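You operate a simulated robot arm through the tools that you are given. There is no shell and no other tool.

Carry out the task below with a simulated two-armed robot. There is one attempt and no reset: what you move stays moved.

Task
Work off both seal orders with the order button until the display shows All done.
Fine: the tray that the display names gets the one box that fits its neck size, upright; the other boxes stay on the ledge.

Only the result counts: the job must be done as asked and must still hold three seconds after the hand-in. Knocking over, shifting, dropping, spilling or breaking anything else fails it. A push-on lid holds only when it is set on centred and level and pressed home; a screw cap is set on level and turned clockwise until tight.

Robot
Two 7-joint arms with two-finger grippers on one trunk that stands fixed in place. Base frame: the origin is at the foot of the trunk, x ahead of it, y to its left, z up. Units: m, rad, N and s.
The left shoulder is at [0.041, 0.174, 1.228], the right one opposite. With the tool pointing down near the work surface each hand reaches from about 0.1 to 0.8 m from the base axis, measured 20 degrees to its own side. Payload 2.94 kg a hand.
The tool frame of a hand sits at the grasp point between the pads (the TCP): z along the fingers, y along the line on which they close. The tips reach 0.03 m beyond it. The gripper opens to 0.138 m. The gripper's body begins 0.109 m behind the TCP.
Orientation is told as [roll, pitch, yaw] about the base's x, y, z axes, in that order, counted from this pose: with the fingers straight down and closing along the base's y, the tool's x points along the base's -x, its y along +y and its z along -z.

Tools
- The arms move only by the tool jog_arm. It takes "left_series", "right_series" or both (then of equal length, played together; a hand with none holds still); each is a list that holds one entry, the list of rows, each a list of 7 numbers: the turn, a rotation vector about the tool's x, y, z in rad, then the shift along the tool's x, y, z in m, then the gripper command, from -1 (fully open) to 1 (shut), values between in proportion. In form: [[[ax, ay, az, dx, dy, dz, hand], ...]]. A call has 1 to 20 rows; each row is the pose to reach, as a shift and turn from the pose commanded when the call began, along the tool's axes at that moment. Each row takes 0.2 s and may step no farther than 0.05 m and 0.15 rad from the row before; otherwise, or with a gripper value out of range, the whole call is refused. A pose out of reach is approached as far as the arm can. The call stops where the force on the tool passes 40 N (or 10 N more than at its start, if that is more) or the arm is blocked; 0.2 s more then pass. The fingers move at their own pace and stop on an object; they squeeze with about 37 N. The grip force told is the motor's: it shows also when the fingers shut on nothing. Time passes only in rows, and 0.2 s behind the last, so rows that repeat a pose let the fingers close. It gives the time, the measured TCP pose, the force on the tool (base axes), the opening and the grip force at its end, in the units of the frame above (readings bear some noise), with the torque about the TCP (base axes, N m) and any sound that the robot's microphone picked up.
- Cameras (640 x 400 px; columns grow to the right, rows downward): "scene" is now at [0.0931, -0.0262, 1.6938]; the picture's right is [-0.36, -0.93, -0.00], its down [-0.78, 0.30, -0.55] and it looks along [0.51, -0.20, -0.84] (base axes); focal length 322 px, centre (320, 200). "left" rides on the left gripper at [0.071, -0.019, -0.146] in its tool frame; the picture's right is [0.26, 0.96, 0.00], its down [-0.85, 0.23, -0.48] and it looks along [-0.46, 0.13, 0.88] (tool axes); focal length 280 px, centre (320, 200). "right" rides on the right gripper at [0.071, 0.019, -0.146] in its tool frame; the picture's right is [-0.26, 0.96, 0.00], its down [-0.85, -0.23, -0.48] and it looks along [-0.46, -0.13, 0.88] (tool axes); focal length 280 px, centre (320, 200). There is no depth. A picture from a camera that has moved, and an enlarged one, comes with that camera's place and axes in the base frame and with its lens.
- snapshot(camera): a new picture of that camera. No time passes.
- move_column(by): slides the trunk up (or, below 0, down) by that many m; the arms and the scene camera ride with it, the base frame stays. It gives what a move gives, with no picture.
- turn_head(pan, tilt): turns the head with the scene camera to pan (to the left, within 2.094 rad either way) and tilt (down, from -0.506 to 1.204), counted from straight ahead of the robot. It gives what a move gives.
- close_up(camera, box): a new picture of the part [left, top, right, bottom] of that camera's present view, enlarged. No time passes.
- close_job(): hands the job in; it is judged then, once.

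Nothing tells you positions but the pictures and the camera data. Unless the task says otherwise, let go and move clear before handing in.

The tools are called after "Request:" by a JSON object that holds its "op" and its "data". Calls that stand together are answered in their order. jog_arm: Moves the arms, as the interface text tells. Its arguments: {"type":"object","properties":{"left_series":{"type":"array","items":{"type":"array","items":{"type":"array","items":{"type":"number"}}}},"right_series":{"type":"array","items":{"type":"array","items":{"type":"array","items":{"type":"number"}}}}},"required":[]} The other tools are called the same way: move_column (by) slides the trunk up or down; turn_head (pan, tilt) turns the head that bears the scene camera; snapshot (camera) takes a picture; close_up (camera, box) takes an enlarged picture of a part of a camera's view; close_job () hands the job in.

At the start:

```text
time_s: 0.0
left_eef_pos: [0.6833, -0.0566, 1.1745]
left_ee_rot: [0.0, 0.0, -0.001]
left_contact_force: [-0.1, -0.9, 0.2]
left_moment: [0.02, -0.04, -0.01]
left_gripper_width: 0.1379
left_gripper_force: 0.1
right_eef_pos: [0.3268, -0.3938, 1.1351]
right_ee_rot: [0.002, 0.002, 0.004]
right_contact_force: [-0.6, 0.3, -1.4]
right_moment: [-0.02, -0.01, 0.03]
right_gripper_width: 0.138
right_gripper_force: 0.0
trunk travel left (down, up): [-0.4, 0.334]
head pan, tilt: [-0.367, 0.988]
```

scene: 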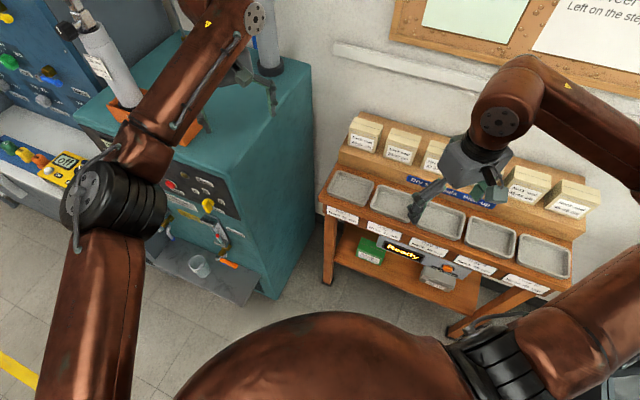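
right: 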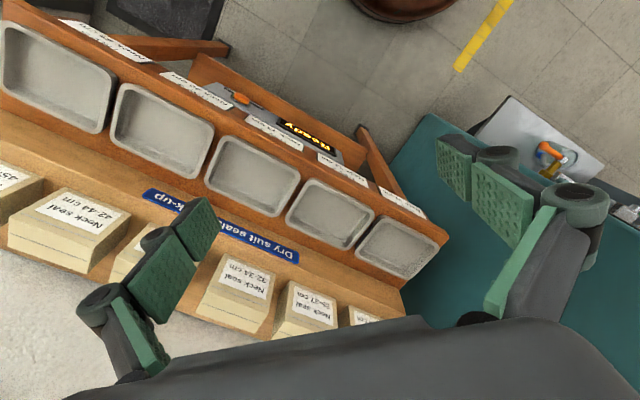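
left: 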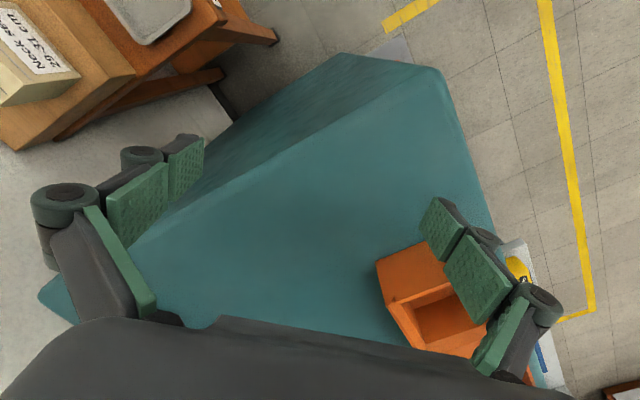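

I see a ledge with boxes labelled by neck size, five trays below it, and an order unit showing "Ready" with an orange button. First I'll look closer at the labels, notes and unit.

Request:
{"op": "close_up", "data": {"camera": "scene", "box": [310, 100, 450, 190]}}

Request:
{"op": "close_up", "data": {"camera": "scene", "box": [320, 190, 600, 320]}}

Request:
{"op": "close_up", "data": {"camera": "scene", "box": [380, 0, 640, 80]}}

Request:
{"op": "close_up", "data": {"camera": "right", "box": [0, 0, 440, 280]}}

Request:
{"op": "close_up", "data": {"camera": "right", "box": [0, 140, 440, 360]}}

```text
4.44 times, centred on (380, 145) of scene
camera zoom: at [0.0931, -0.0262, 1.6938], right [-0.36, -0.93, 0.0], down [-0.78, 0.3, -0.55], along [0.51, -0.2, -0.84], focal length 1430 px, centre (53, 444)
```

zoom: 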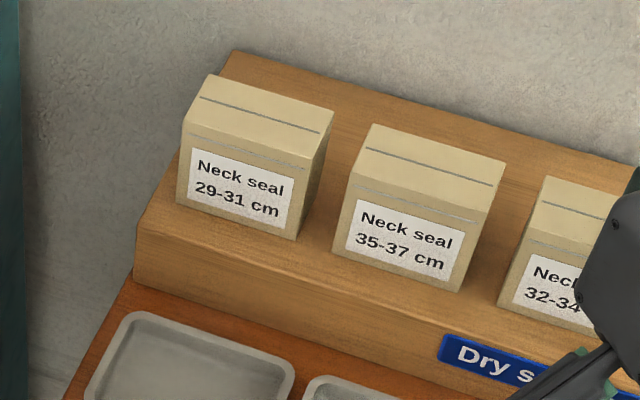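

```text
2.29 times, centred on (460, 255) of scene
camera zoom: at [0.0931, -0.0262, 1.6938], right [-0.36, -0.93, 0.0], down [-0.78, 0.3, -0.55], along [0.51, -0.2, -0.84], focal length 735 px, centre (0, 74)
```

zoom: 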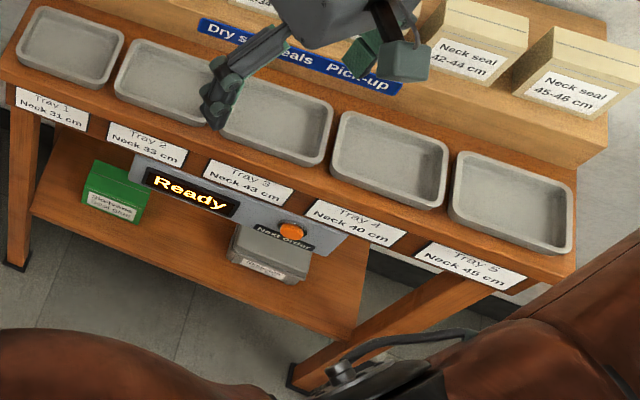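

```text
2.46 times, centred on (510, 40) of scene
camera zoom: at [0.0931, -0.0262, 1.6938], right [-0.36, -0.93, 0.0], down [-0.78, 0.3, -0.55], along [0.51, -0.2, -0.84], focal length 792 px, centre (-148, 594)
```

zoom: 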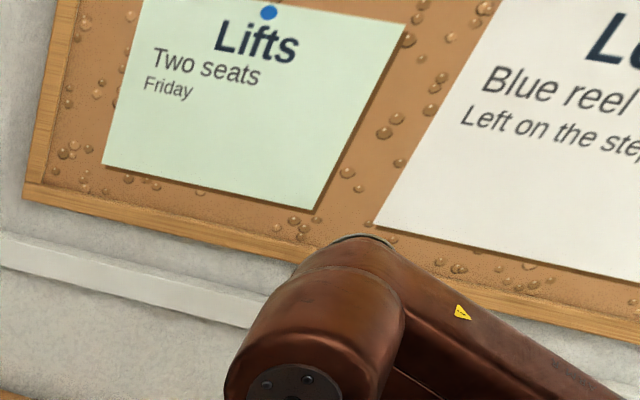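

```text
1.43 times, centred on (220, 140) of right
camera zoom: at [0.2568, -0.3735, 1.2805], right [0.26, 0.97, 0.0], down [0.85, -0.23, 0.47], along [0.46, -0.12, -0.88], focal length 401 px, centre (463, 286)
```

zoom: 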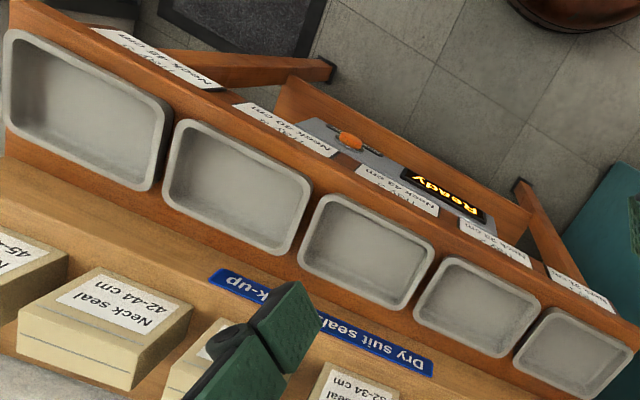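

```text
1.45 times, centred on (220, 250) of right
camera zoom: at [0.2568, -0.3735, 1.2805], right [0.26, 0.97, 0.0], down [0.85, -0.23, 0.47], along [0.46, -0.12, -0.88], focal length 408 px, centre (466, 127)
```

zoom: 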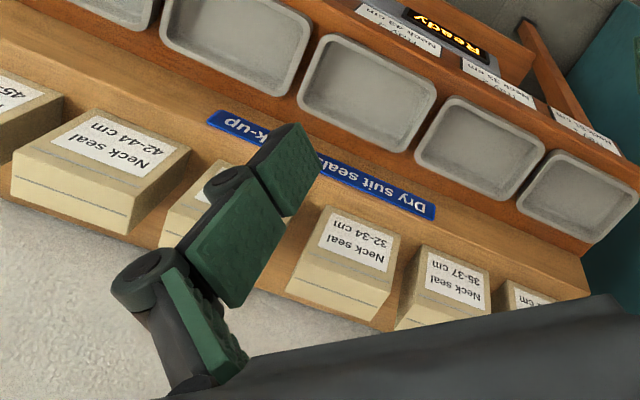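

The trays read 31, 33, 43, 40 and 46 cm from left to right, and one box label is hidden behind the hand. I'll zoom in on the order unit and the remaining labels.

Request:
{"op": "close_up", "data": {"camera": "scene", "box": [380, 235, 470, 295]}}

Request:
{"op": "close_up", "data": {"camera": "scene", "box": [490, 150, 610, 230]}}

Request:
{"op": "close_up", "data": {"camera": "scene", "box": [320, 200, 460, 280]}}

Request:
{"op": "close_up", "data": {"camera": "scene", "box": [420, 240, 580, 340]}}

Request:
{"op": "close_up", "data": {"camera": "right", "box": [180, 60, 360, 180]}}

```text
6.67 times, centred on (425, 265) of scene
camera zoom: at [0.0931, -0.0262, 1.6938], right [-0.36, -0.93, 0.0], down [-0.78, 0.3, -0.55], along [0.51, -0.2, -0.84], focal length 2144 px, centre (-380, -233)
```

zoom: 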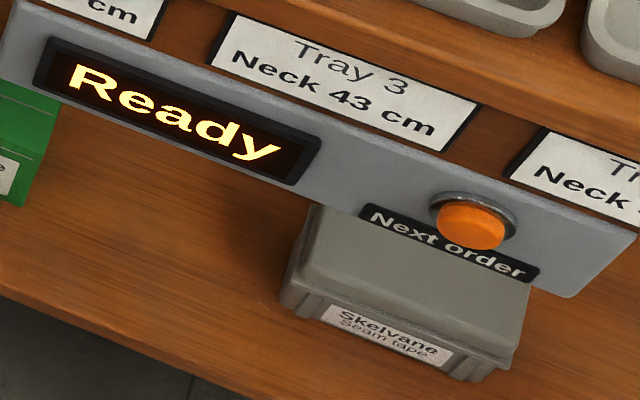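

```text
5.00 times, centred on (550, 190) of scene
camera zoom: at [0.0931, -0.0262, 1.6938], right [-0.36, -0.93, 0.0], down [-0.78, 0.3, -0.55], along [0.51, -0.2, -0.84], focal length 1608 px, centre (-830, 250)
```

zoom: 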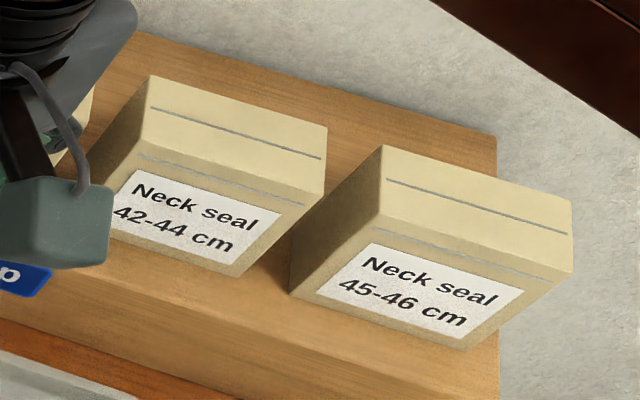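

```text
4.57 times, centred on (390, 240) of scene
camera zoom: at [0.0931, -0.0262, 1.6938], right [-0.36, -0.93, 0.0], down [-0.78, 0.3, -0.55], along [0.51, -0.2, -0.84], focal length 1470 px, centre (0, 17)
```

zoom: 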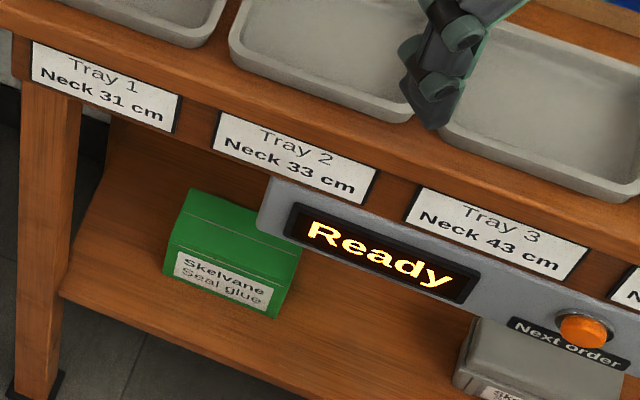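

```text
4.00 times, centred on (500, 290) of scene
camera zoom: at [0.0931, -0.0262, 1.6938], right [-0.36, -0.93, 0.0], down [-0.78, 0.3, -0.55], along [0.51, -0.2, -0.84], focal length 1286 px, centre (-400, -160)
```

zoom: 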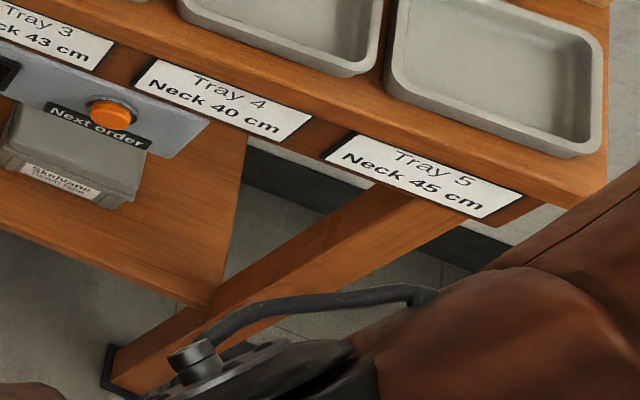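

```text
3.33 times, centred on (270, 120) of right
camera zoom: at [0.2568, -0.3735, 1.2805], right [0.26, 0.97, 0.0], down [0.85, -0.23, 0.47], along [0.46, -0.12, -0.88], focal length 935 px, centre (487, 467)
```

zoom: 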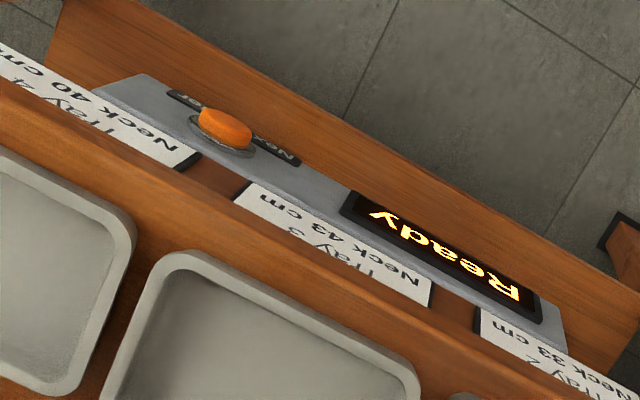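

The button sits on a vertical front panel at about [0.30, -0.54, 0.73], and the bench runs diagonally at about -45°. I'll turn the right hand to face the bench, pull it back a little and shut the fingers.

Request:
{"op": "jog_arm", "data": {"right_series": [[[0, 0, 0.131, 0.02, 0.007, 0, 0], [0, 0, 0.262, 0.04, 0.014, 0, 0.5], [0, 0, 0.393, 0.06, 0.02, 0, 1], [0, 0, 0.524, 0.08, 0.027, 0, 1], [0, 0, 0.655, 0.1, 0.034, 0, 1], [0, 0, 0.785, 0.115, 0.04, 0, 1], [0, 0, 0.785, 0.115, 0.04, 0, 1], [0, 0, 0.785, 0.115, 0.04, 0, 1]]]}}

```text
time_s: 1.8
left_eef_pos: [0.6848, -0.0568, 1.1744]
left_ee_rot: [-0.001, -0.001, -0.001]
left_contact_force: [0.2, -0.1, -0.2]
left_moment: [-0.03, -0.01, 0.01]
left_gripper_width: 0.1379
left_gripper_force: 0.0
right_eef_pos: [0.2121, -0.3514, 1.1351]
right_ee_rot: [0.001, 0.003, -0.782]
right_contact_force: [0.1, 0.2, 0.2]
right_moment: [0.0, 0.02, 0.03]
right_gripper_width: 0.0001
right_gripper_force: 17.7
trunk travel left (down, up): [-0.4, 0.334]
head pan, tilt: [-0.367, 0.988]
```

The hand now faces the bench. Next I tilt it about 0.55 rad so the fingers point inward and down, and then take pictures.

Request:
{"op": "jog_arm", "data": {"right_series": [[[0, -0.14, 0, 0, 0, 0, 1], [0, -0.28, 0, 0, 0, 0, 1], [0, -0.42, 0, 0, 0, 0, 1], [0, -0.55, 0, 0, 0, 0, 1], [0, -0.55, 0, 0, 0, 0, 1]]]}}

Request:
{"op": "snapshot", "data": {"camera": "right"}}

Request:
{"op": "snapshot", "data": {"camera": "scene"}}

```text
time_s: 3.0
left_eef_pos: [0.6824, -0.0551, 1.1739]
left_ee_rot: [-0.001, 0.001, 0.001]
left_contact_force: [0.7, 0.6, -0.4]
left_moment: [0.01, 0.0, 0.0]
left_gripper_width: 0.1381
left_gripper_force: 0.1
right_eef_pos: [0.2452, -0.3726, 1.2012]
right_ee_rot: [0.0, -0.549, -0.781]
right_contact_force: [0.0, 0.2, 0.5]
right_moment: [0.0, -0.03, 0.02]
right_gripper_width: 0.0
right_gripper_force: 27.9
right hand out of reach, approached as far as the arm can: row 2, 3, 4, 5
trunk travel left (down, up): [-0.4, 0.334]
head pan, tilt: [-0.367, 0.988]
```

```text
taken
camera right: at [0.163, -0.2623, 1.2875], right [0.84, 0.53, 0.14], down [0.18, -0.5, 0.85], along [0.52, -0.69, -0.51], focal length 280 px, centre (320, 200)
```

right: 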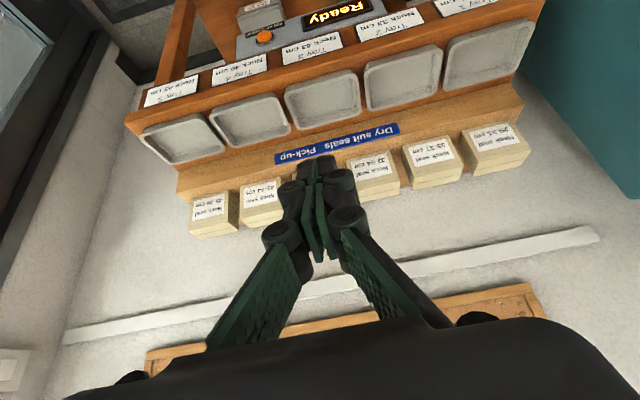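

```text
taken
camera scene: at [0.0926, -0.0253, 1.6938], right [-0.36, -0.93, 0.0], down [-0.78, 0.3, -0.55], along [0.51, -0.2, -0.84], focal length 322 px, centre (320, 200)
```

scene: 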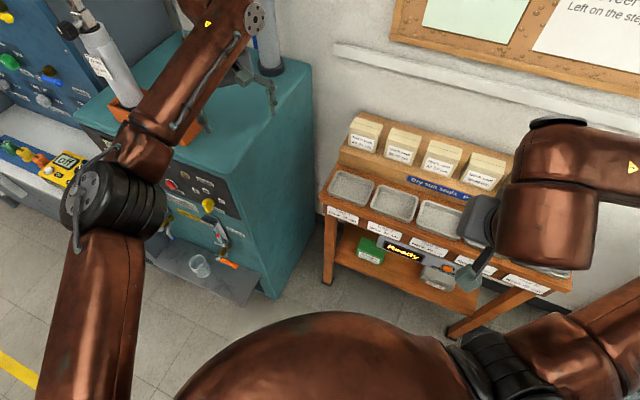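

The tilt was limited at this close, high pose, but the picture shows the whole bench. I'll read the fourth box and check the details.

Request:
{"op": "close_up", "data": {"camera": "scene", "box": [400, 125, 520, 205]}}

Request:
{"op": "close_up", "data": {"camera": "right", "box": [170, 110, 290, 240]}}

Request:
{"op": "close_up", "data": {"camera": "right", "box": [380, 60, 540, 200]}}

Request:
{"op": "close_up", "data": {"camera": "right", "box": [220, 0, 380, 100]}}

```text
5.00 times, centred on (460, 165) of scene
camera zoom: at [0.0926, -0.0253, 1.6938], right [-0.36, -0.93, 0.0], down [-0.78, 0.3, -0.55], along [0.51, -0.2, -0.84], focal length 1608 px, centre (-380, 375)
```

zoom: 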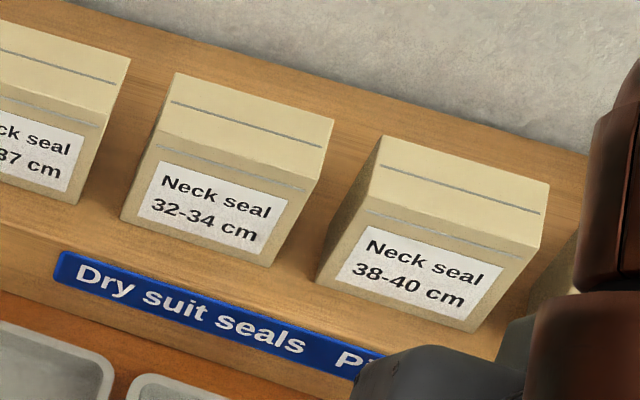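

```text
3.08 times, centred on (230, 175) of right
camera zoom: at [0.163, -0.2623, 1.2875], right [0.84, 0.53, 0.14], down [0.18, -0.5, 0.85], along [0.52, -0.69, -0.51], focal length 863 px, centre (597, 277)
```

zoom: 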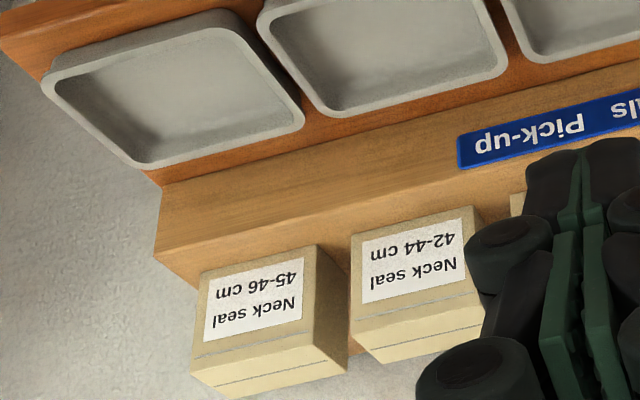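

```text
2.86 times, centred on (460, 130) of right
camera zoom: at [0.163, -0.2623, 1.2875], right [0.84, 0.53, 0.14], down [0.18, -0.5, 0.85], along [0.52, -0.69, -0.51], focal length 801 px, centre (-80, 400)
```

zoom: 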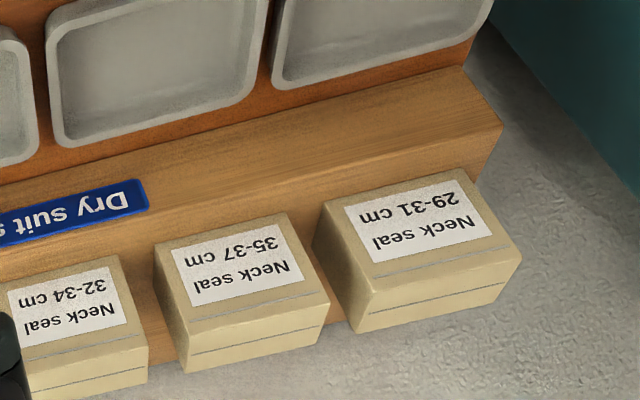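

```text
4.00 times, centred on (300, 50) of right
camera zoom: at [0.163, -0.2623, 1.2875], right [0.84, 0.53, 0.14], down [0.18, -0.5, 0.85], along [0.52, -0.69, -0.51], focal length 1122 px, centre (400, 800)
```

zoom: 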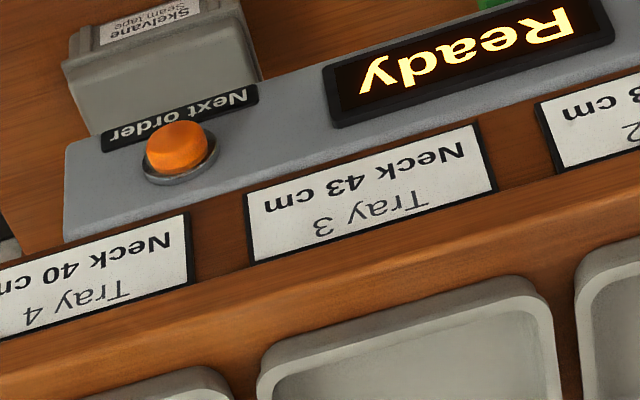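

All six boxes are read: 29-31, 35-37, 32-34, 38-40, 42-44 and 45-46. I'll now lower the right hand in free space to a spot in front of the button.

Request:
{"op": "jog_arm", "data": {"right_series": [[[0, 0, 0, 0.0161, -0.0097, 0.0343, 1], [0, 0, 0, 0.0322, -0.0194, 0.0685, 1], [0, 0, 0, 0.0484, -0.0291, 0.1028, 1], [0, 0, 0, 0.0645, -0.0388, 0.137, 1], [0, 0, 0, 0.0806, -0.0484, 0.1713, 1], [0, 0, 0, 0.0968, -0.0581, 0.2055, 1], [0, 0, 0, 0.1129, -0.0678, 0.2398, 1], [0, 0, 0, 0.129, -0.0775, 0.274, 1], [0, 0, 0, 0.129, -0.0775, 0.274, 1]]]}}

Request:
{"op": "snapshot", "data": {"camera": "right"}}

Request:
{"op": "snapshot", "data": {"camera": "scene"}}

```text
time_s: 5.0
left_eef_pos: [0.6839, -0.0565, 1.176]
left_ee_rot: [0.0, 0.002, 0.001]
left_contact_force: [0.0, -1.1, 0.5]
left_moment: [0.02, -0.01, 0.0]
left_gripper_width: 0.1381
left_gripper_force: 0.1
right_eef_pos: [0.2895, -0.4881, 0.9735]
right_ee_rot: [-0.001, -0.546, -0.782]
right_contact_force: [0.8, 0.7, 0.2]
right_moment: [-0.03, 0.0, -0.03]
right_gripper_width: 0.0
right_gripper_force: 28.5
right hand out of reach, approached as far as the arm can: row 1, 2, 3, 4, 5, 6, 7, 8, 9
trunk travel left (down, up): [-0.4, 0.334]
head pan, tilt: [-0.367, 0.988]
```

```text
taken
camera right: at [0.2076, -0.3788, 1.0607], right [0.84, 0.53, 0.14], down [0.18, -0.5, 0.85], along [0.52, -0.69, -0.51], focal length 280 px, centre (320, 200)
```

right: 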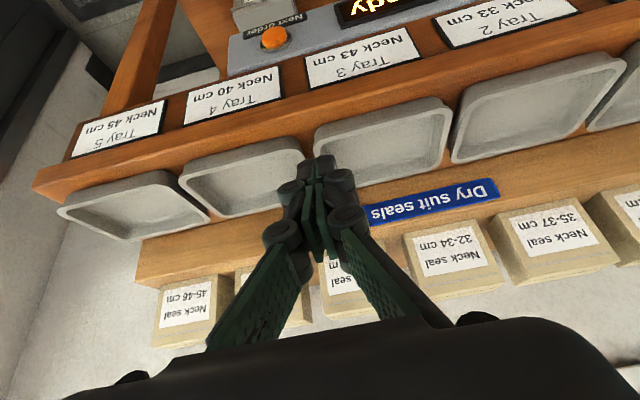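

```text
taken
camera scene: at [0.0926, -0.0257, 1.6938], right [-0.36, -0.93, 0.0], down [-0.78, 0.3, -0.55], along [0.51, -0.2, -0.84], focal length 322 px, centre (320, 200)
```

scene: 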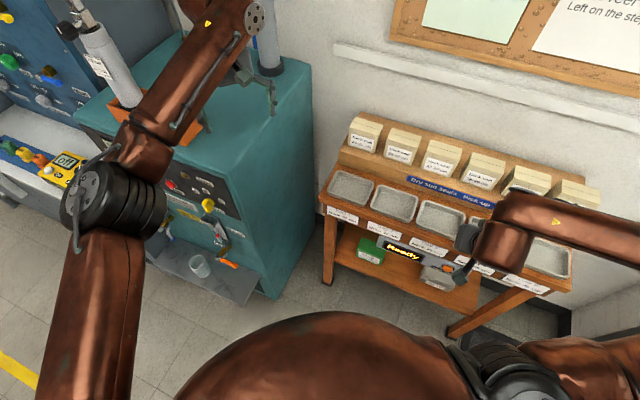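

The hand is held off by its folded elbow, so the requested pose is not reachable from this trunk height. I'll raise the trunk, which only lifts things here, to give the arm room.

Request:
{"op": "move_column", "data": {"by": 0.2}}

Request:
{"op": "snapshot", "data": {"camera": "scene"}}

Request:
{"op": "snapshot", "data": {"camera": "left"}}

```text
time_s: 7.2
left_eef_pos: [0.6832, -0.0562, 1.3737]
left_ee_rot: [0.0, -0.001, 0.002]
left_contact_force: [-0.1, -0.5, 1.1]
left_moment: [0.01, -0.01, -0.01]
left_gripper_width: 0.1379
left_gripper_force: 0.0
right_eef_pos: [0.2909, -0.4858, 1.1769]
right_ee_rot: [0.002, -0.549, -0.783]
right_contact_force: [0.2, -0.2, -0.2]
right_moment: [-0.02, 0.02, 0.01]
right_gripper_width: 0.0
right_gripper_force: 28.4
trunk travel left (down, up): [-0.6, 0.134]
head pan, tilt: [-0.367, 0.988]
```

```text
taken
camera scene: at [0.0521, -0.0265, 1.8934], right [-0.36, -0.93, 0.0], down [-0.78, 0.3, -0.55], along [0.51, -0.2, -0.84], focal length 322 px, centre (320, 200)
```

scene: 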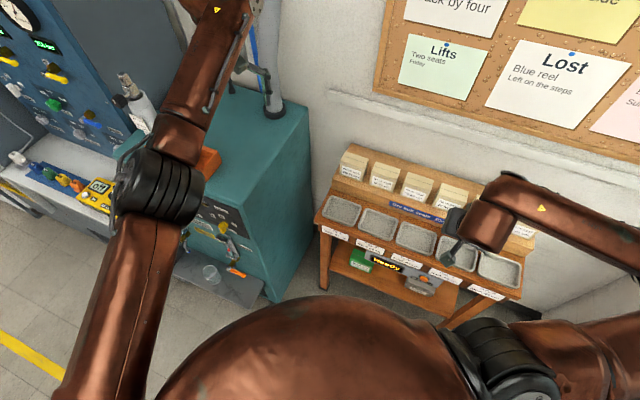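

```text
taken
camera left: at [0.6124, -0.076, 1.5189], right [-0.26, 0.96, 0.0], down [0.85, 0.23, 0.48], along [0.46, 0.13, -0.88], focal length 280 px, centre (320, 200)
```

left: 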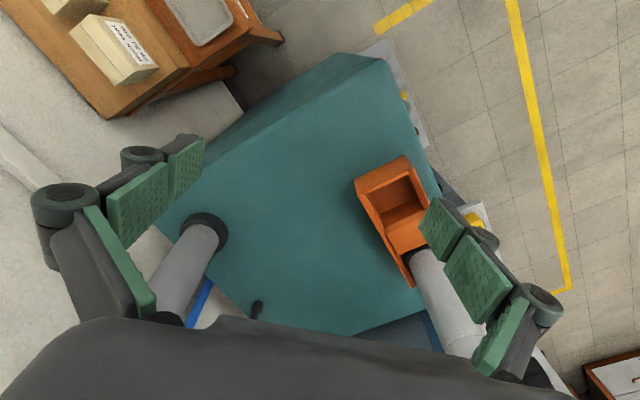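

The trunk is up and nothing touched. Now I'll move the right hand out and down in free space to a point in front of the button, and check that the pose is reached.

Request:
{"op": "jog_arm", "data": {"right_series": [[[0, 0, 0, 0.0265, -0.0037, 0.0244, 1], [0, 0, 0, 0.053, -0.0075, 0.0488, 1], [0, 0, 0, 0.0795, -0.0112, 0.0731, 1], [0, 0, 0, 0.106, -0.015, 0.0975, 1], [0, 0, 0, 0.1325, -0.0188, 0.1219, 1], [0, 0, 0, 0.159, -0.0225, 0.1462, 1], [0, 0, 0, 0.1855, -0.0262, 0.1706, 1], [0, 0, 0, 0.212, -0.03, 0.195, 1], [0, 0, 0, 0.212, -0.03, 0.195, 1]]]}}

```text
time_s: 9.2
left_eef_pos: [0.6833, -0.0571, 1.3753]
left_ee_rot: [0.002, 0.0, 0.001]
left_contact_force: [-0.2, -0.3, 0.4]
left_moment: [0.0, -0.01, 0.01]
left_gripper_width: 0.1381
left_gripper_force: 0.1
right_eef_pos: [0.2503, -0.4822, 1.0468]
right_ee_rot: [-0.001, -0.548, -0.783]
right_contact_force: [0.1, -0.1, 0.4]
right_moment: [0.0, -0.01, 0.03]
right_gripper_width: 0.0
right_gripper_force: 28.2
right hand out of reach, approached as far as the arm can: row 4, 5, 6, 7, 8, 9
trunk travel left (down, up): [-0.6, 0.134]
head pan, tilt: [-0.367, 0.988]
```

The pose is still limited by the arm's fold. I'll look closer at how far the bench edge stands out past the button, since a steeper hand may do.

Request:
{"op": "snapshot", "data": {"camera": "right"}}

Request:
{"op": "close_up", "data": {"camera": "scene", "box": [340, 200, 540, 325]}}

Request:
{"op": "close_up", "data": {"camera": "right", "box": [160, 0, 400, 150]}}

```text
taken
camera right: at [0.1679, -0.3733, 1.134], right [0.84, 0.53, 0.14], down [0.18, -0.5, 0.85], along [0.52, -0.69, -0.51], focal length 280 px, centre (320, 200)
```

right: 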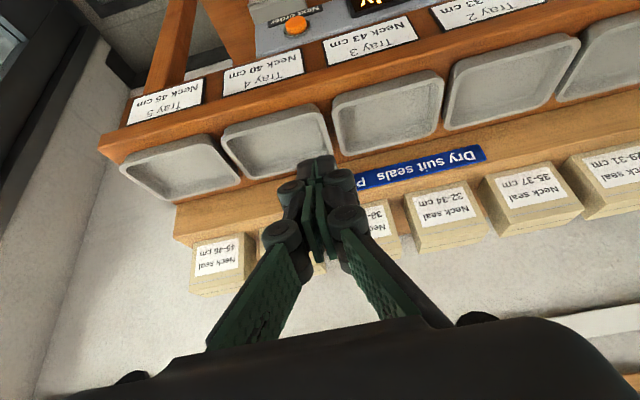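

```text
3.20 times, centred on (440, 262) of scene
camera zoom: at [0.0518, -0.0272, 1.8935], right [-0.36, -0.93, 0.0], down [-0.78, 0.3, -0.55], along [0.51, -0.2, -0.84], focal length 1029 px, centre (-64, 0)
```

zoom: 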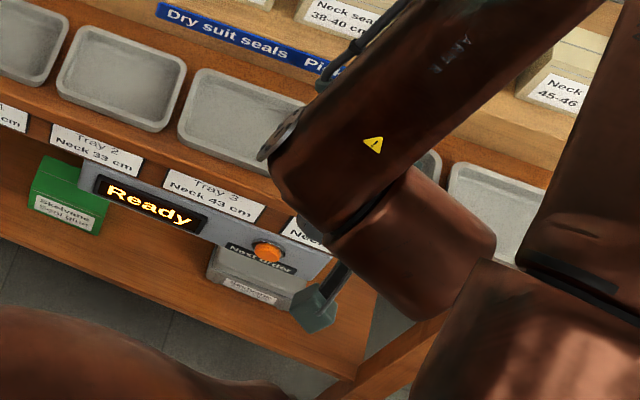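

```text
2.67 times, centred on (280, 75) of right
camera zoom: at [0.1679, -0.3733, 1.134], right [0.84, 0.53, 0.14], down [0.18, -0.5, 0.85], along [0.52, -0.69, -0.51], focal length 748 px, centre (427, 533)
```

zoom: 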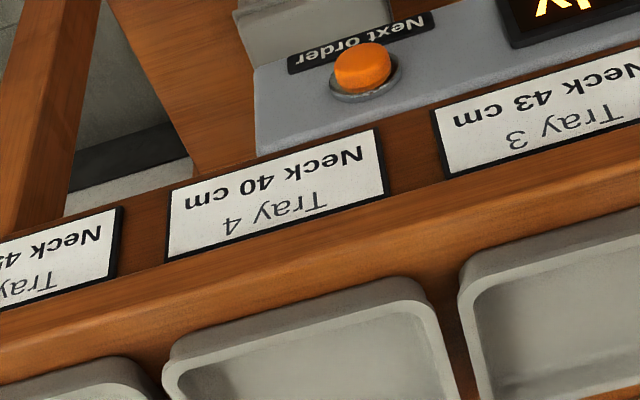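

The edge stands out only slightly past the button, so a smaller tilt is enough. I'll take back about half of the tilt and see where the hand ends up.

Request:
{"op": "jog_arm", "data": {"right_series": [[[0, 0.1, 0, 0, 0, 0, 1], [0, 0.2, 0, 0, 0, 0, 1], [0, 0.28, 0, 0, 0, 0, 1], [0, 0.28, 0, 0, 0, 0, 1]]]}}

```text
time_s: 10.2
left_eef_pos: [0.6834, -0.0566, 1.3737]
left_ee_rot: [0.0, 0.0, -0.001]
left_contact_force: [-0.3, 0.9, 0.4]
left_moment: [-0.02, -0.04, 0.01]
left_gripper_width: 0.1379
left_gripper_force: 0.0
right_eef_pos: [0.2527, -0.4836, 1.0481]
right_ee_rot: [0.003, -0.269, -0.78]
right_contact_force: [0.3, -0.5, -0.4]
right_moment: [0.02, 0.02, 0.02]
right_gripper_width: 0.0001
right_gripper_force: 28.2
trunk travel left (down, up): [-0.6, 0.134]
head pan, tilt: [-0.367, 0.988]
```

The commanded pose follows the reached one, so I can plan from measured values. The hand is about 0.30 m above the button, and I'll lower it straight down in front of the bench.

Request:
{"op": "jog_arm", "data": {"right_series": [[[0, 0, 0, 0.0155, -0.0007, 0.0394, 1], [0, 0, 0, 0.031, -0.0014, 0.0788, 1], [0, 0, 0, 0.0466, -0.0021, 0.1183, 1], [0, 0, 0, 0.0621, -0.0028, 0.1577, 1], [0, 0, 0, 0.0776, -0.0035, 0.1971, 1], [0, 0, 0, 0.0932, -0.0043, 0.2366, 1], [0, 0, 0, 0.1087, -0.005, 0.276, 1], [0, 0, 0, 0.1087, -0.005, 0.276, 1]]]}}

Request:
{"op": "snapshot", "data": {"camera": "right"}}

Request:
{"op": "snapshot", "data": {"camera": "scene"}}

```text
time_s: 12.0
left_eef_pos: [0.684, -0.0562, 1.3738]
left_ee_rot: [0.0, 0.0, 0.002]
left_contact_force: [0.2, 1.0, 0.0]
left_moment: [0.01, -0.03, -0.01]
left_gripper_width: 0.1377
left_gripper_force: 0.1
right_eef_pos: [0.2392, -0.4895, 0.9974]
right_ee_rot: [0.0, -0.268, -0.78]
right_contact_force: [-0.3, 0.3, -0.3]
right_moment: [-0.03, -0.01, 0.0]
right_gripper_width: 0.0
right_gripper_force: 28.3
right hand out of reach, approached as far as the arm can: row 2, 3, 4, 5, 6, 7, 8
trunk travel left (down, up): [-0.6, 0.134]
head pan, tilt: [-0.367, 0.988]
```

```text
taken
camera right: at [0.1773, -0.4012, 1.1188], right [0.86, 0.51, 0.07], down [0.33, -0.65, 0.68], along [0.39, -0.56, -0.73], focal length 280 px, centre (320, 200)
```

right: 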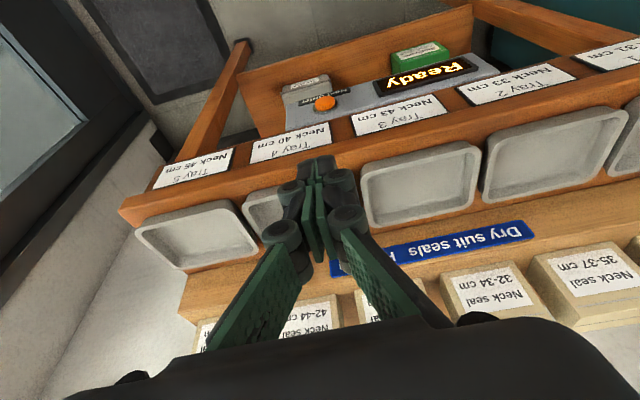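

```text
taken
camera scene: at [0.0519, -0.0254, 1.8936], right [-0.36, -0.93, 0.0], down [-0.78, 0.3, -0.55], along [0.51, -0.2, -0.84], focal length 322 px, centre (320, 200)
```

scene: 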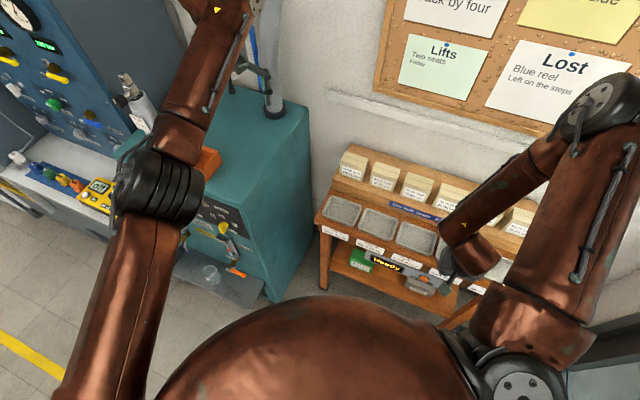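

The elbow has swung up above the shoulder, which blocks going lower. I'll lift the hand, level it to straight down and bring the trunk back down to get a better elbow posture.

Request:
{"op": "jog_arm", "data": {"right_series": [[[0, 0.045, 0, -0.0111, 0, -0.0402, 1], [0, 0.09, 0, -0.0222, 0, -0.0803, 1], [0, 0.134, 0, -0.0333, 0, -0.1205, 1], [0, 0.179, 0, -0.0445, 0, -0.1607, 1], [0, 0.223, 0, -0.0556, 0, -0.2008, 1], [0, 0.268, 0, -0.0667, 0, -0.241, 1], [0, 0.268, 0, -0.0667, 0, -0.241, 1]]]}}

Request:
{"op": "snapshot", "data": {"camera": "scene"}}

```text
time_s: 13.6
left_eef_pos: [0.6846, -0.0591, 1.3732]
left_ee_rot: [0.003, 0.003, 0.0]
left_contact_force: [0.5, 0.4, -0.1]
left_moment: [-0.01, 0.08, 0.01]
left_gripper_width: 0.1381
left_gripper_force: 0.1
right_eef_pos: [0.2379, -0.4941, 1.2513]
right_ee_rot: [0.0, 0.003, -0.781]
right_contact_force: [0.6, 0.9, 0.1]
right_moment: [0.02, 0.04, 0.01]
right_gripper_width: 0.0
right_gripper_force: 28.0
trunk travel left (down, up): [-0.6, 0.134]
head pan, tilt: [-0.367, 0.988]
```

```text
taken
camera scene: at [0.0551, -0.028, 1.8934], right [-0.36, -0.93, 0.0], down [-0.78, 0.3, -0.55], along [0.51, -0.2, -0.84], focal length 322 px, centre (320, 200)
```

scene: 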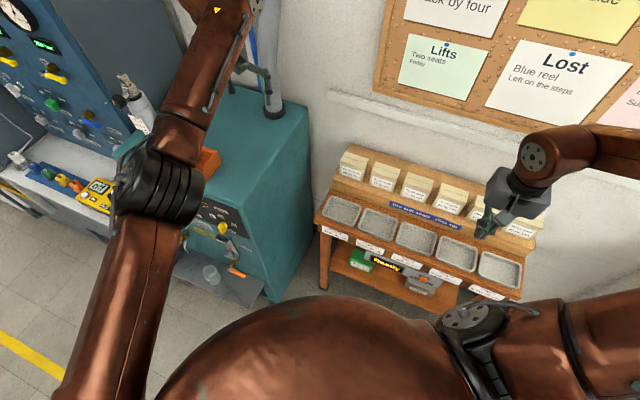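

The elbow is back out to the side and the hand is clear. I'll lower the trunk by 0.2 m, which leaves the fingertips well above the bench and in front of it.

Request:
{"op": "move_column", "data": {"by": -0.2}}

Request:
{"op": "snapshot", "data": {"camera": "scene"}}

```text
time_s: 15.7
left_eef_pos: [0.684, -0.0573, 1.175]
left_ee_rot: [0.0, -0.002, 0.001]
left_contact_force: [-0.5, 1.0, 0.2]
left_moment: [0.0, 0.0, -0.01]
left_gripper_width: 0.1383
left_gripper_force: 0.0
right_eef_pos: [0.236, -0.4926, 1.0531]
right_ee_rot: [-0.001, -0.002, -0.782]
right_contact_force: [0.4, 0.9, 0.0]
right_moment: [0.01, 0.0, 0.01]
right_gripper_width: 0.0001
right_gripper_force: 27.9
trunk travel left (down, up): [-0.4, 0.334]
head pan, tilt: [-0.367, 0.988]
```

```text
taken
camera scene: at [0.0925, -0.0262, 1.6939], right [-0.36, -0.93, 0.0], down [-0.78, 0.3, -0.55], along [0.51, -0.2, -0.84], focal length 322 px, centre (320, 200)
```

scene: 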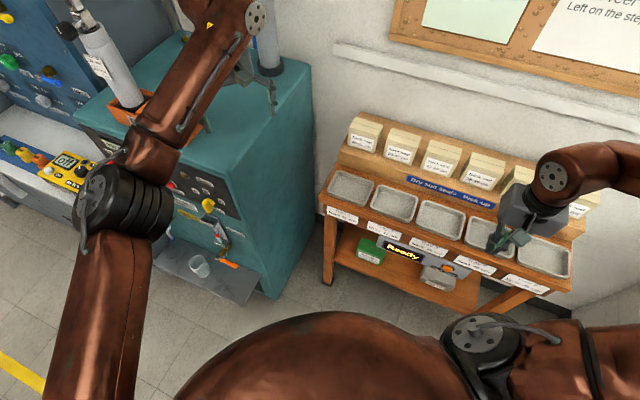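

The right hand is about 0.07 m in front of the button line and above it. Now I'll lower it straight down to button height.

Request:
{"op": "jog_arm", "data": {"right_series": [[[0, 0, 0, 0.002, 0.002, 0.042, 1], [0, 0, 0, 0.004, 0.004, 0.084, 1], [0, 0, 0, 0.005, 0.006, 0.126, 1], [0, 0, 0, 0.005, 0.008, 0.168, 1], [0, 0, 0, 0.005, 0.01, 0.21, 1], [0, 0, 0, 0.005, 0.012, 0.252, 1], [0, 0, 0, 0.005, 0.0134, 0.29, 1], [0, 0, 0, 0.005, 0.0134, 0.29, 1]]]}}

Request:
{"op": "snapshot", "data": {"camera": "scene"}}

Request:
{"op": "snapshot", "data": {"camera": "right"}}

```text
time_s: 17.5
left_eef_pos: [0.6843, -0.0568, 1.175]
left_ee_rot: [0.0, 0.0, -0.001]
left_contact_force: [0.3, 0.0, 0.1]
left_moment: [0.0, 0.01, -0.02]
left_gripper_width: 0.1381
left_gripper_force: 0.0
right_eef_pos: [0.2409, -0.4798, 0.7637]
right_ee_rot: [-0.002, -0.002, -0.783]
right_contact_force: [-0.4, 0.1, -1.1]
right_moment: [-0.01, 0.01, 0.01]
right_gripper_width: 0.0
right_gripper_force: 28.3
trunk travel left (down, up): [-0.4, 0.334]
head pan, tilt: [-0.367, 0.988]
```

```text
taken
camera scene: at [0.0928, -0.0254, 1.6938], right [-0.36, -0.93, 0.0], down [-0.78, 0.3, -0.55], along [0.51, -0.2, -0.84], focal length 322 px, centre (320, 200)
```

scene: 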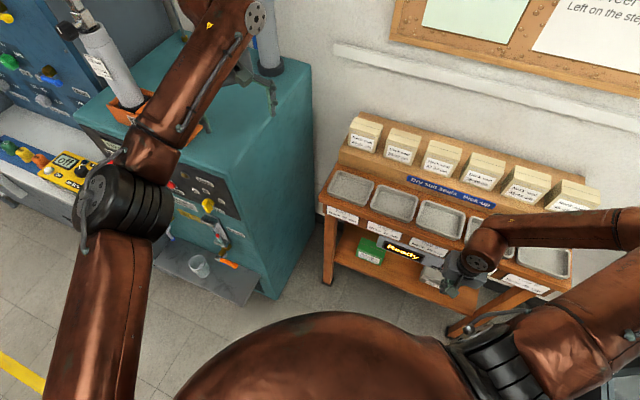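

```text
taken
camera right: at [0.2052, -0.4163, 0.9093], right [0.87, 0.5, 0.0], down [0.44, -0.76, 0.48], along [0.24, -0.41, -0.88], focal length 280 px, centre (320, 200)
```

right: 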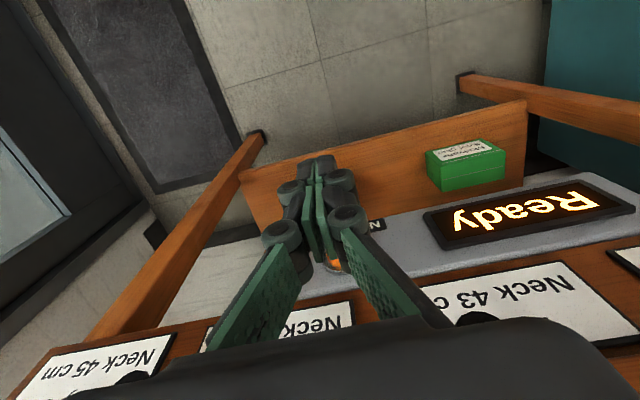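

The hand is at [0.241, -0.480, 0.764], lined up with the button and about 6 cm in front of it. I'll add a small tilt so that the fingertips lead the hand body.

Request:
{"op": "jog_arm", "data": {"right_series": [[[0, -0.1, 0, 0, 0, 0.002, 1], [0, -0.2, 0, 0, 0, 0.004, 1], [0, -0.25, 0, 0, 0, 0.006, 1], [0, -0.25, 0, 0, 0, 0.006, 1]]]}}

Request:
{"op": "snapshot", "data": {"camera": "right"}}

```text
time_s: 18.5
left_eef_pos: [0.6846, -0.0569, 1.1757]
left_ee_rot: [-0.001, -0.001, 0.001]
left_contact_force: [0.5, 0.5, -0.2]
left_moment: [0.0, 0.0, 0.02]
left_gripper_width: 0.138
left_gripper_force: 0.0
right_eef_pos: [0.2425, -0.4807, 0.757]
right_ee_rot: [0.0, -0.252, -0.782]
right_contact_force: [0.3, 0.5, 0.0]
right_moment: [0.01, -0.02, 0.0]
right_gripper_width: 0.0001
right_gripper_force: 28.9
trunk travel left (down, up): [-0.4, 0.334]
head pan, tilt: [-0.367, 0.988]
```

```text
taken
camera right: at [0.1826, -0.3928, 0.8803], right [0.86, 0.51, 0.07], down [0.34, -0.66, 0.67], along [0.38, -0.56, -0.74], focal length 280 px, centre (320, 200)
```

right: 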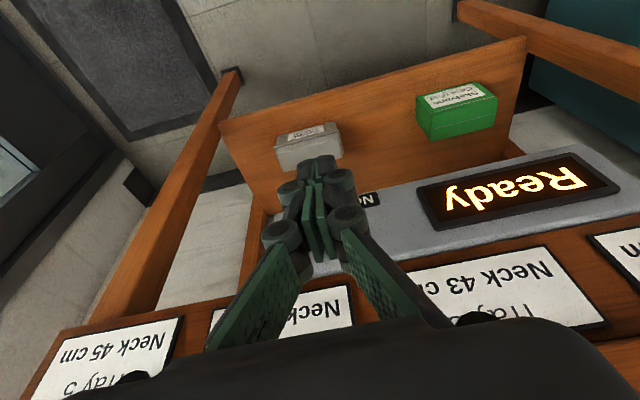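

The tilted pose is reached and the fingertips are about 5 cm from the button. I'll move in most of the way first, then press slowly.

Request:
{"op": "jog_arm", "data": {"right_series": [[[0, 0, 0, -0.0145, -0.001, 0.0077, 1], [0, 0, 0, -0.029, -0.002, 0.0115, 1], [0, 0, 0, -0.039, -0.003, 0.014, 1], [0, 0, 0, -0.039, -0.003, 0.014, 1]]]}}

Request:
{"op": "close_up", "data": {"camera": "scene", "box": [380, 220, 520, 310]}}

Request:
{"op": "snapshot", "data": {"camera": "right"}}

```text
time_s: 19.5
left_eef_pos: [0.6825, -0.0568, 1.1751]
left_ee_rot: [-0.001, 0.0, -0.001]
left_contact_force: [0.1, -0.2, 0.5]
left_moment: [0.0, -0.01, -0.01]
left_gripper_width: 0.1379
left_gripper_force: 0.0
right_eef_pos: [0.2703, -0.5119, 0.7529]
right_ee_rot: [0.001, -0.251, -0.782]
right_contact_force: [-0.2, 0.5, 0.3]
right_moment: [-0.02, -0.03, -0.02]
right_gripper_width: 0.0
right_gripper_force: 28.6
trunk travel left (down, up): [-0.4, 0.334]
head pan, tilt: [-0.367, 0.988]
```

```text
4.44 times, centred on (450, 265) of scene
camera zoom: at [0.093, -0.0262, 1.6938], right [-0.36, -0.93, 0.0], down [-0.78, 0.3, -0.55], along [0.51, -0.2, -0.84], focal length 1430 px, centre (-258, -89)
```

zoom: 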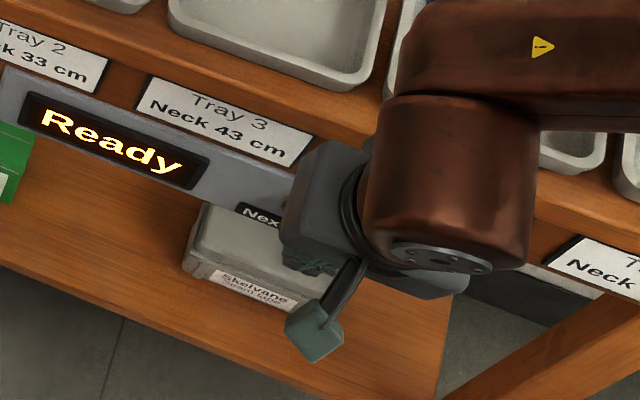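

```text
taken
camera right: at [0.2103, -0.4238, 0.8757], right [0.86, 0.51, 0.07], down [0.34, -0.66, 0.67], along [0.38, -0.56, -0.74], focal length 280 px, centre (320, 200)
```

right: 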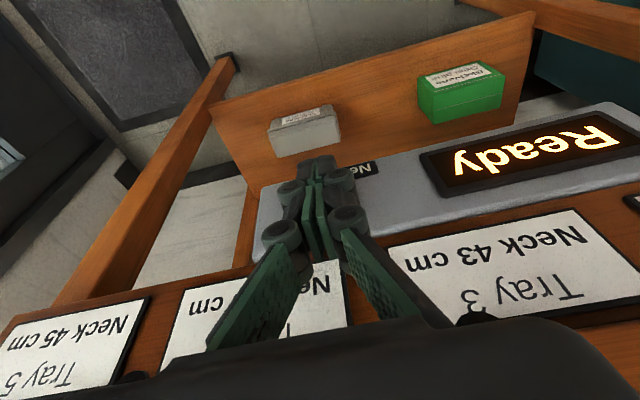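

The fingertips are now about 1–2 cm from the button. I'll press in gently with small steps and stop on contact force.

Request:
{"op": "jog_arm", "data": {"right_series": [[[0, 0, 0, -0.0048, 0, 0.0012, 1], [0, 0, 0, -0.0097, 0, 0.0025, 1], [0, 0, 0, -0.0126, 0, 0.0032, 1], [0, 0, 0, -0.0155, 0, 0.004, 1]]]}}

Request:
{"op": "close_up", "data": {"camera": "scene", "box": [380, 220, 520, 310]}}

Request:
{"op": "snapshot", "data": {"camera": "right"}}

```text
time_s: 20.5
left_eef_pos: [0.683, -0.0566, 1.1745]
left_ee_rot: [0.0, -0.002, 0.0]
left_contact_force: [-0.4, -0.1, -0.1]
left_moment: [-0.03, -0.03, 0.0]
left_gripper_width: 0.1381
left_gripper_force: 0.1
right_eef_pos: [0.2817, -0.5228, 0.7524]
right_ee_rot: [0.0, -0.249, -0.782]
right_contact_force: [-1.0, 0.8, 0.5]
right_moment: [0.0, -0.01, -0.01]
right_gripper_width: 0.0061
right_gripper_force: 28.5
trunk travel left (down, up): [-0.4, 0.334]
head pan, tilt: [-0.367, 0.988]
```

```text
4.44 times, centred on (450, 265) of scene
camera zoom: at [0.093, -0.0262, 1.6938], right [-0.36, -0.93, 0.0], down [-0.78, 0.3, -0.55], along [0.51, -0.2, -0.84], focal length 1430 px, centre (-258, -89)
```

zoom: 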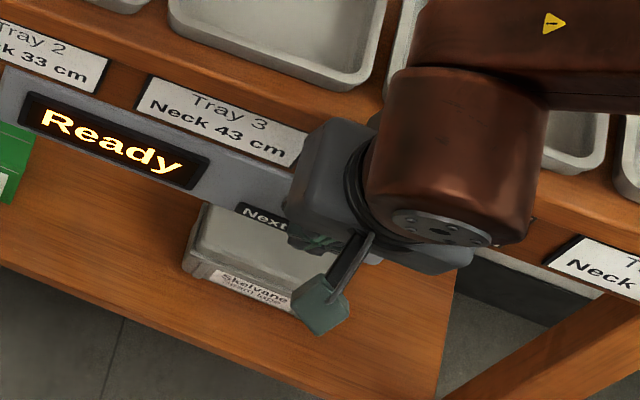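

```text
taken
camera right: at [0.2219, -0.4355, 0.8755], right [0.86, 0.51, 0.07], down [0.34, -0.66, 0.67], along [0.38, -0.56, -0.74], focal length 280 px, centre (320, 200)
```

right: 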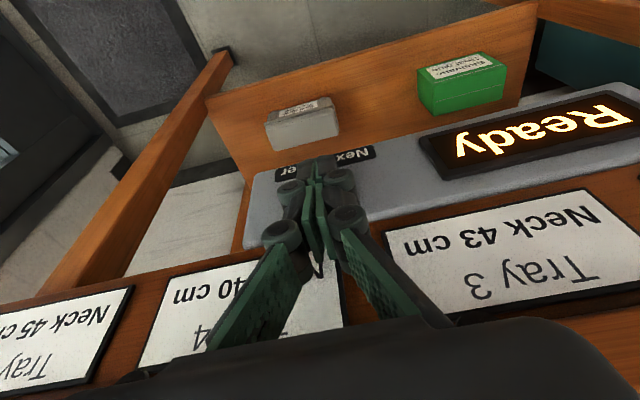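

There is light contact and the fingers have shifted slightly, but the display still reads "Ready". I'll push a little further.

Request:
{"op": "jog_arm", "data": {"right_series": [[[0, 0, 0, -0.0029, 0, 0.0007, 1], [0, 0, 0, -0.0048, 0, 0.0012, 1], [0, 0, 0, -0.0068, 0, 0.0017, 1]]]}}

Request:
{"op": "close_up", "data": {"camera": "scene", "box": [380, 220, 520, 310]}}

Request:
{"op": "close_up", "data": {"camera": "right", "box": [220, 110, 420, 260]}}

```text
time_s: 21.3
left_eef_pos: [0.6833, -0.0571, 1.1752]
left_ee_rot: [0.0, 0.001, 0.0]
left_contact_force: [0.1, -0.3, -0.8]
left_moment: [0.02, -0.01, 0.0]
left_gripper_width: 0.138
left_gripper_force: 0.1
right_eef_pos: [0.287, -0.5265, 0.7523]
right_ee_rot: [-0.002, -0.247, -0.782]
right_contact_force: [-7.6, 5.7, -1.0]
right_moment: [0.13, 0.17, -0.02]
right_gripper_width: 0.0061
right_gripper_force: 28.5
trunk travel left (down, up): [-0.4, 0.334]
head pan, tilt: [-0.367, 0.988]
heard: click
```

```text
4.44 times, centred on (450, 265) of scene
camera zoom: at [0.0922, -0.0254, 1.6938], right [-0.36, -0.93, 0.0], down [-0.78, 0.3, -0.55], along [0.51, -0.2, -0.84], focal length 1430 px, centre (-258, -89)
```

zoom: 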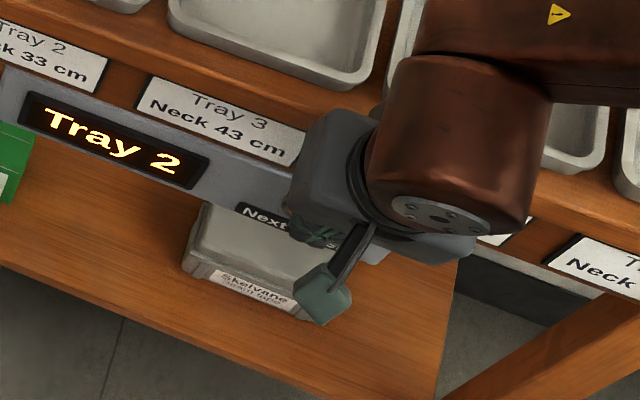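

```text
2.67 times, centred on (320, 185) of right
camera zoom: at [0.2261, -0.4396, 0.8757], right [0.86, 0.51, 0.06], down [0.34, -0.66, 0.67], along [0.38, -0.55, -0.74], focal length 748 px, centre (320, 240)
```

zoom: 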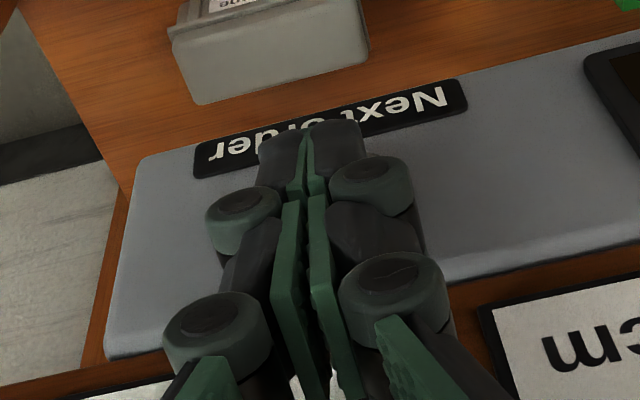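

A click was heard and the display now says "Tray 2", which is neck 33 cm and needs the 32-34 box, third from the left. I'll back away from the button and raise the hand.

Request:
{"op": "jog_arm", "data": {"right_series": [[[0, 0, 0, 0.02, 0, -0.005, 1], [0, 0, 0, 0.045, 0, -0.0115, 1], [0, 0, 0, 0.0678, 0, -0.0174, 1], [0, 0.12, 0, 0.0678, 0, -0.0174, 1], [0, 0.247, 0, 0.0678, 0, -0.0174, 1], [0, 0.247, 0, 0.0578, 0, -0.0561, 1], [0, 0.247, 0, 0.0479, 0, -0.0948, 1], [0, 0.247, 0, 0.0379, 0, -0.1336, 1], [0, 0.247, 0, 0.028, 0, -0.1723, 1], [0, 0.247, 0, 0.018, 0, -0.211, 1], [0, 0.247, 0, 0.008, 0, -0.2497, 1], [0, 0.247, 0, -0.002, 0, -0.2885, 1], [0, 0.247, 0, -0.0119, 0, -0.3272, 1], [0, 0.247, 0, -0.0219, 0, -0.3659, 1], [0, 0.247, 0, -0.0318, 0, -0.4046, 1], [0, 0.247, 0, -0.0318, 0, -0.4046, 1]]]}}

Request:
{"op": "snapshot", "data": {"camera": "scene"}}

Request:
{"op": "snapshot", "data": {"camera": "right"}}

```text
time_s: 24.7
left_eef_pos: [0.6833, -0.0567, 1.174]
left_ee_rot: [0.0, -0.001, 0.001]
left_contact_force: [-0.1, -0.3, -0.7]
left_moment: [0.04, 0.0, 0.0]
left_gripper_width: 0.1381
left_gripper_force: 0.1
right_eef_pos: [0.2365, -0.4762, 1.1534]
right_ee_rot: [0.0, -0.004, -0.781]
right_contact_force: [-0.7, -0.3, -0.6]
right_moment: [0.01, 0.04, -0.01]
right_gripper_width: 0.0001
right_gripper_force: 28.5
trunk travel left (down, up): [-0.4, 0.334]
head pan, tilt: [-0.367, 0.988]
```

```text
taken
camera scene: at [0.0931, -0.0264, 1.6937], right [-0.36, -0.93, 0.0], down [-0.78, 0.3, -0.55], along [0.51, -0.2, -0.84], focal length 322 px, centre (320, 200)
```

scene: 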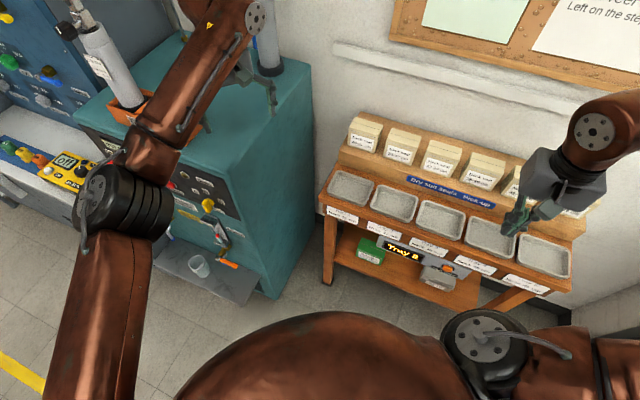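

```text
taken
camera right: at [0.2002, -0.4129, 1.2985], right [0.87, 0.5, 0.0], down [0.44, -0.76, 0.48], along [0.24, -0.41, -0.88], focal length 280 px, centre (320, 200)
```

right: 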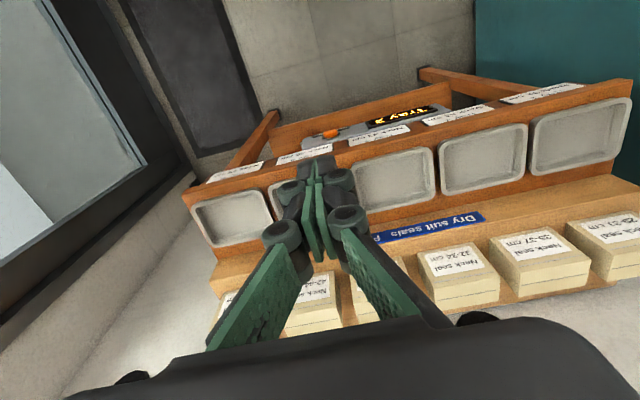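

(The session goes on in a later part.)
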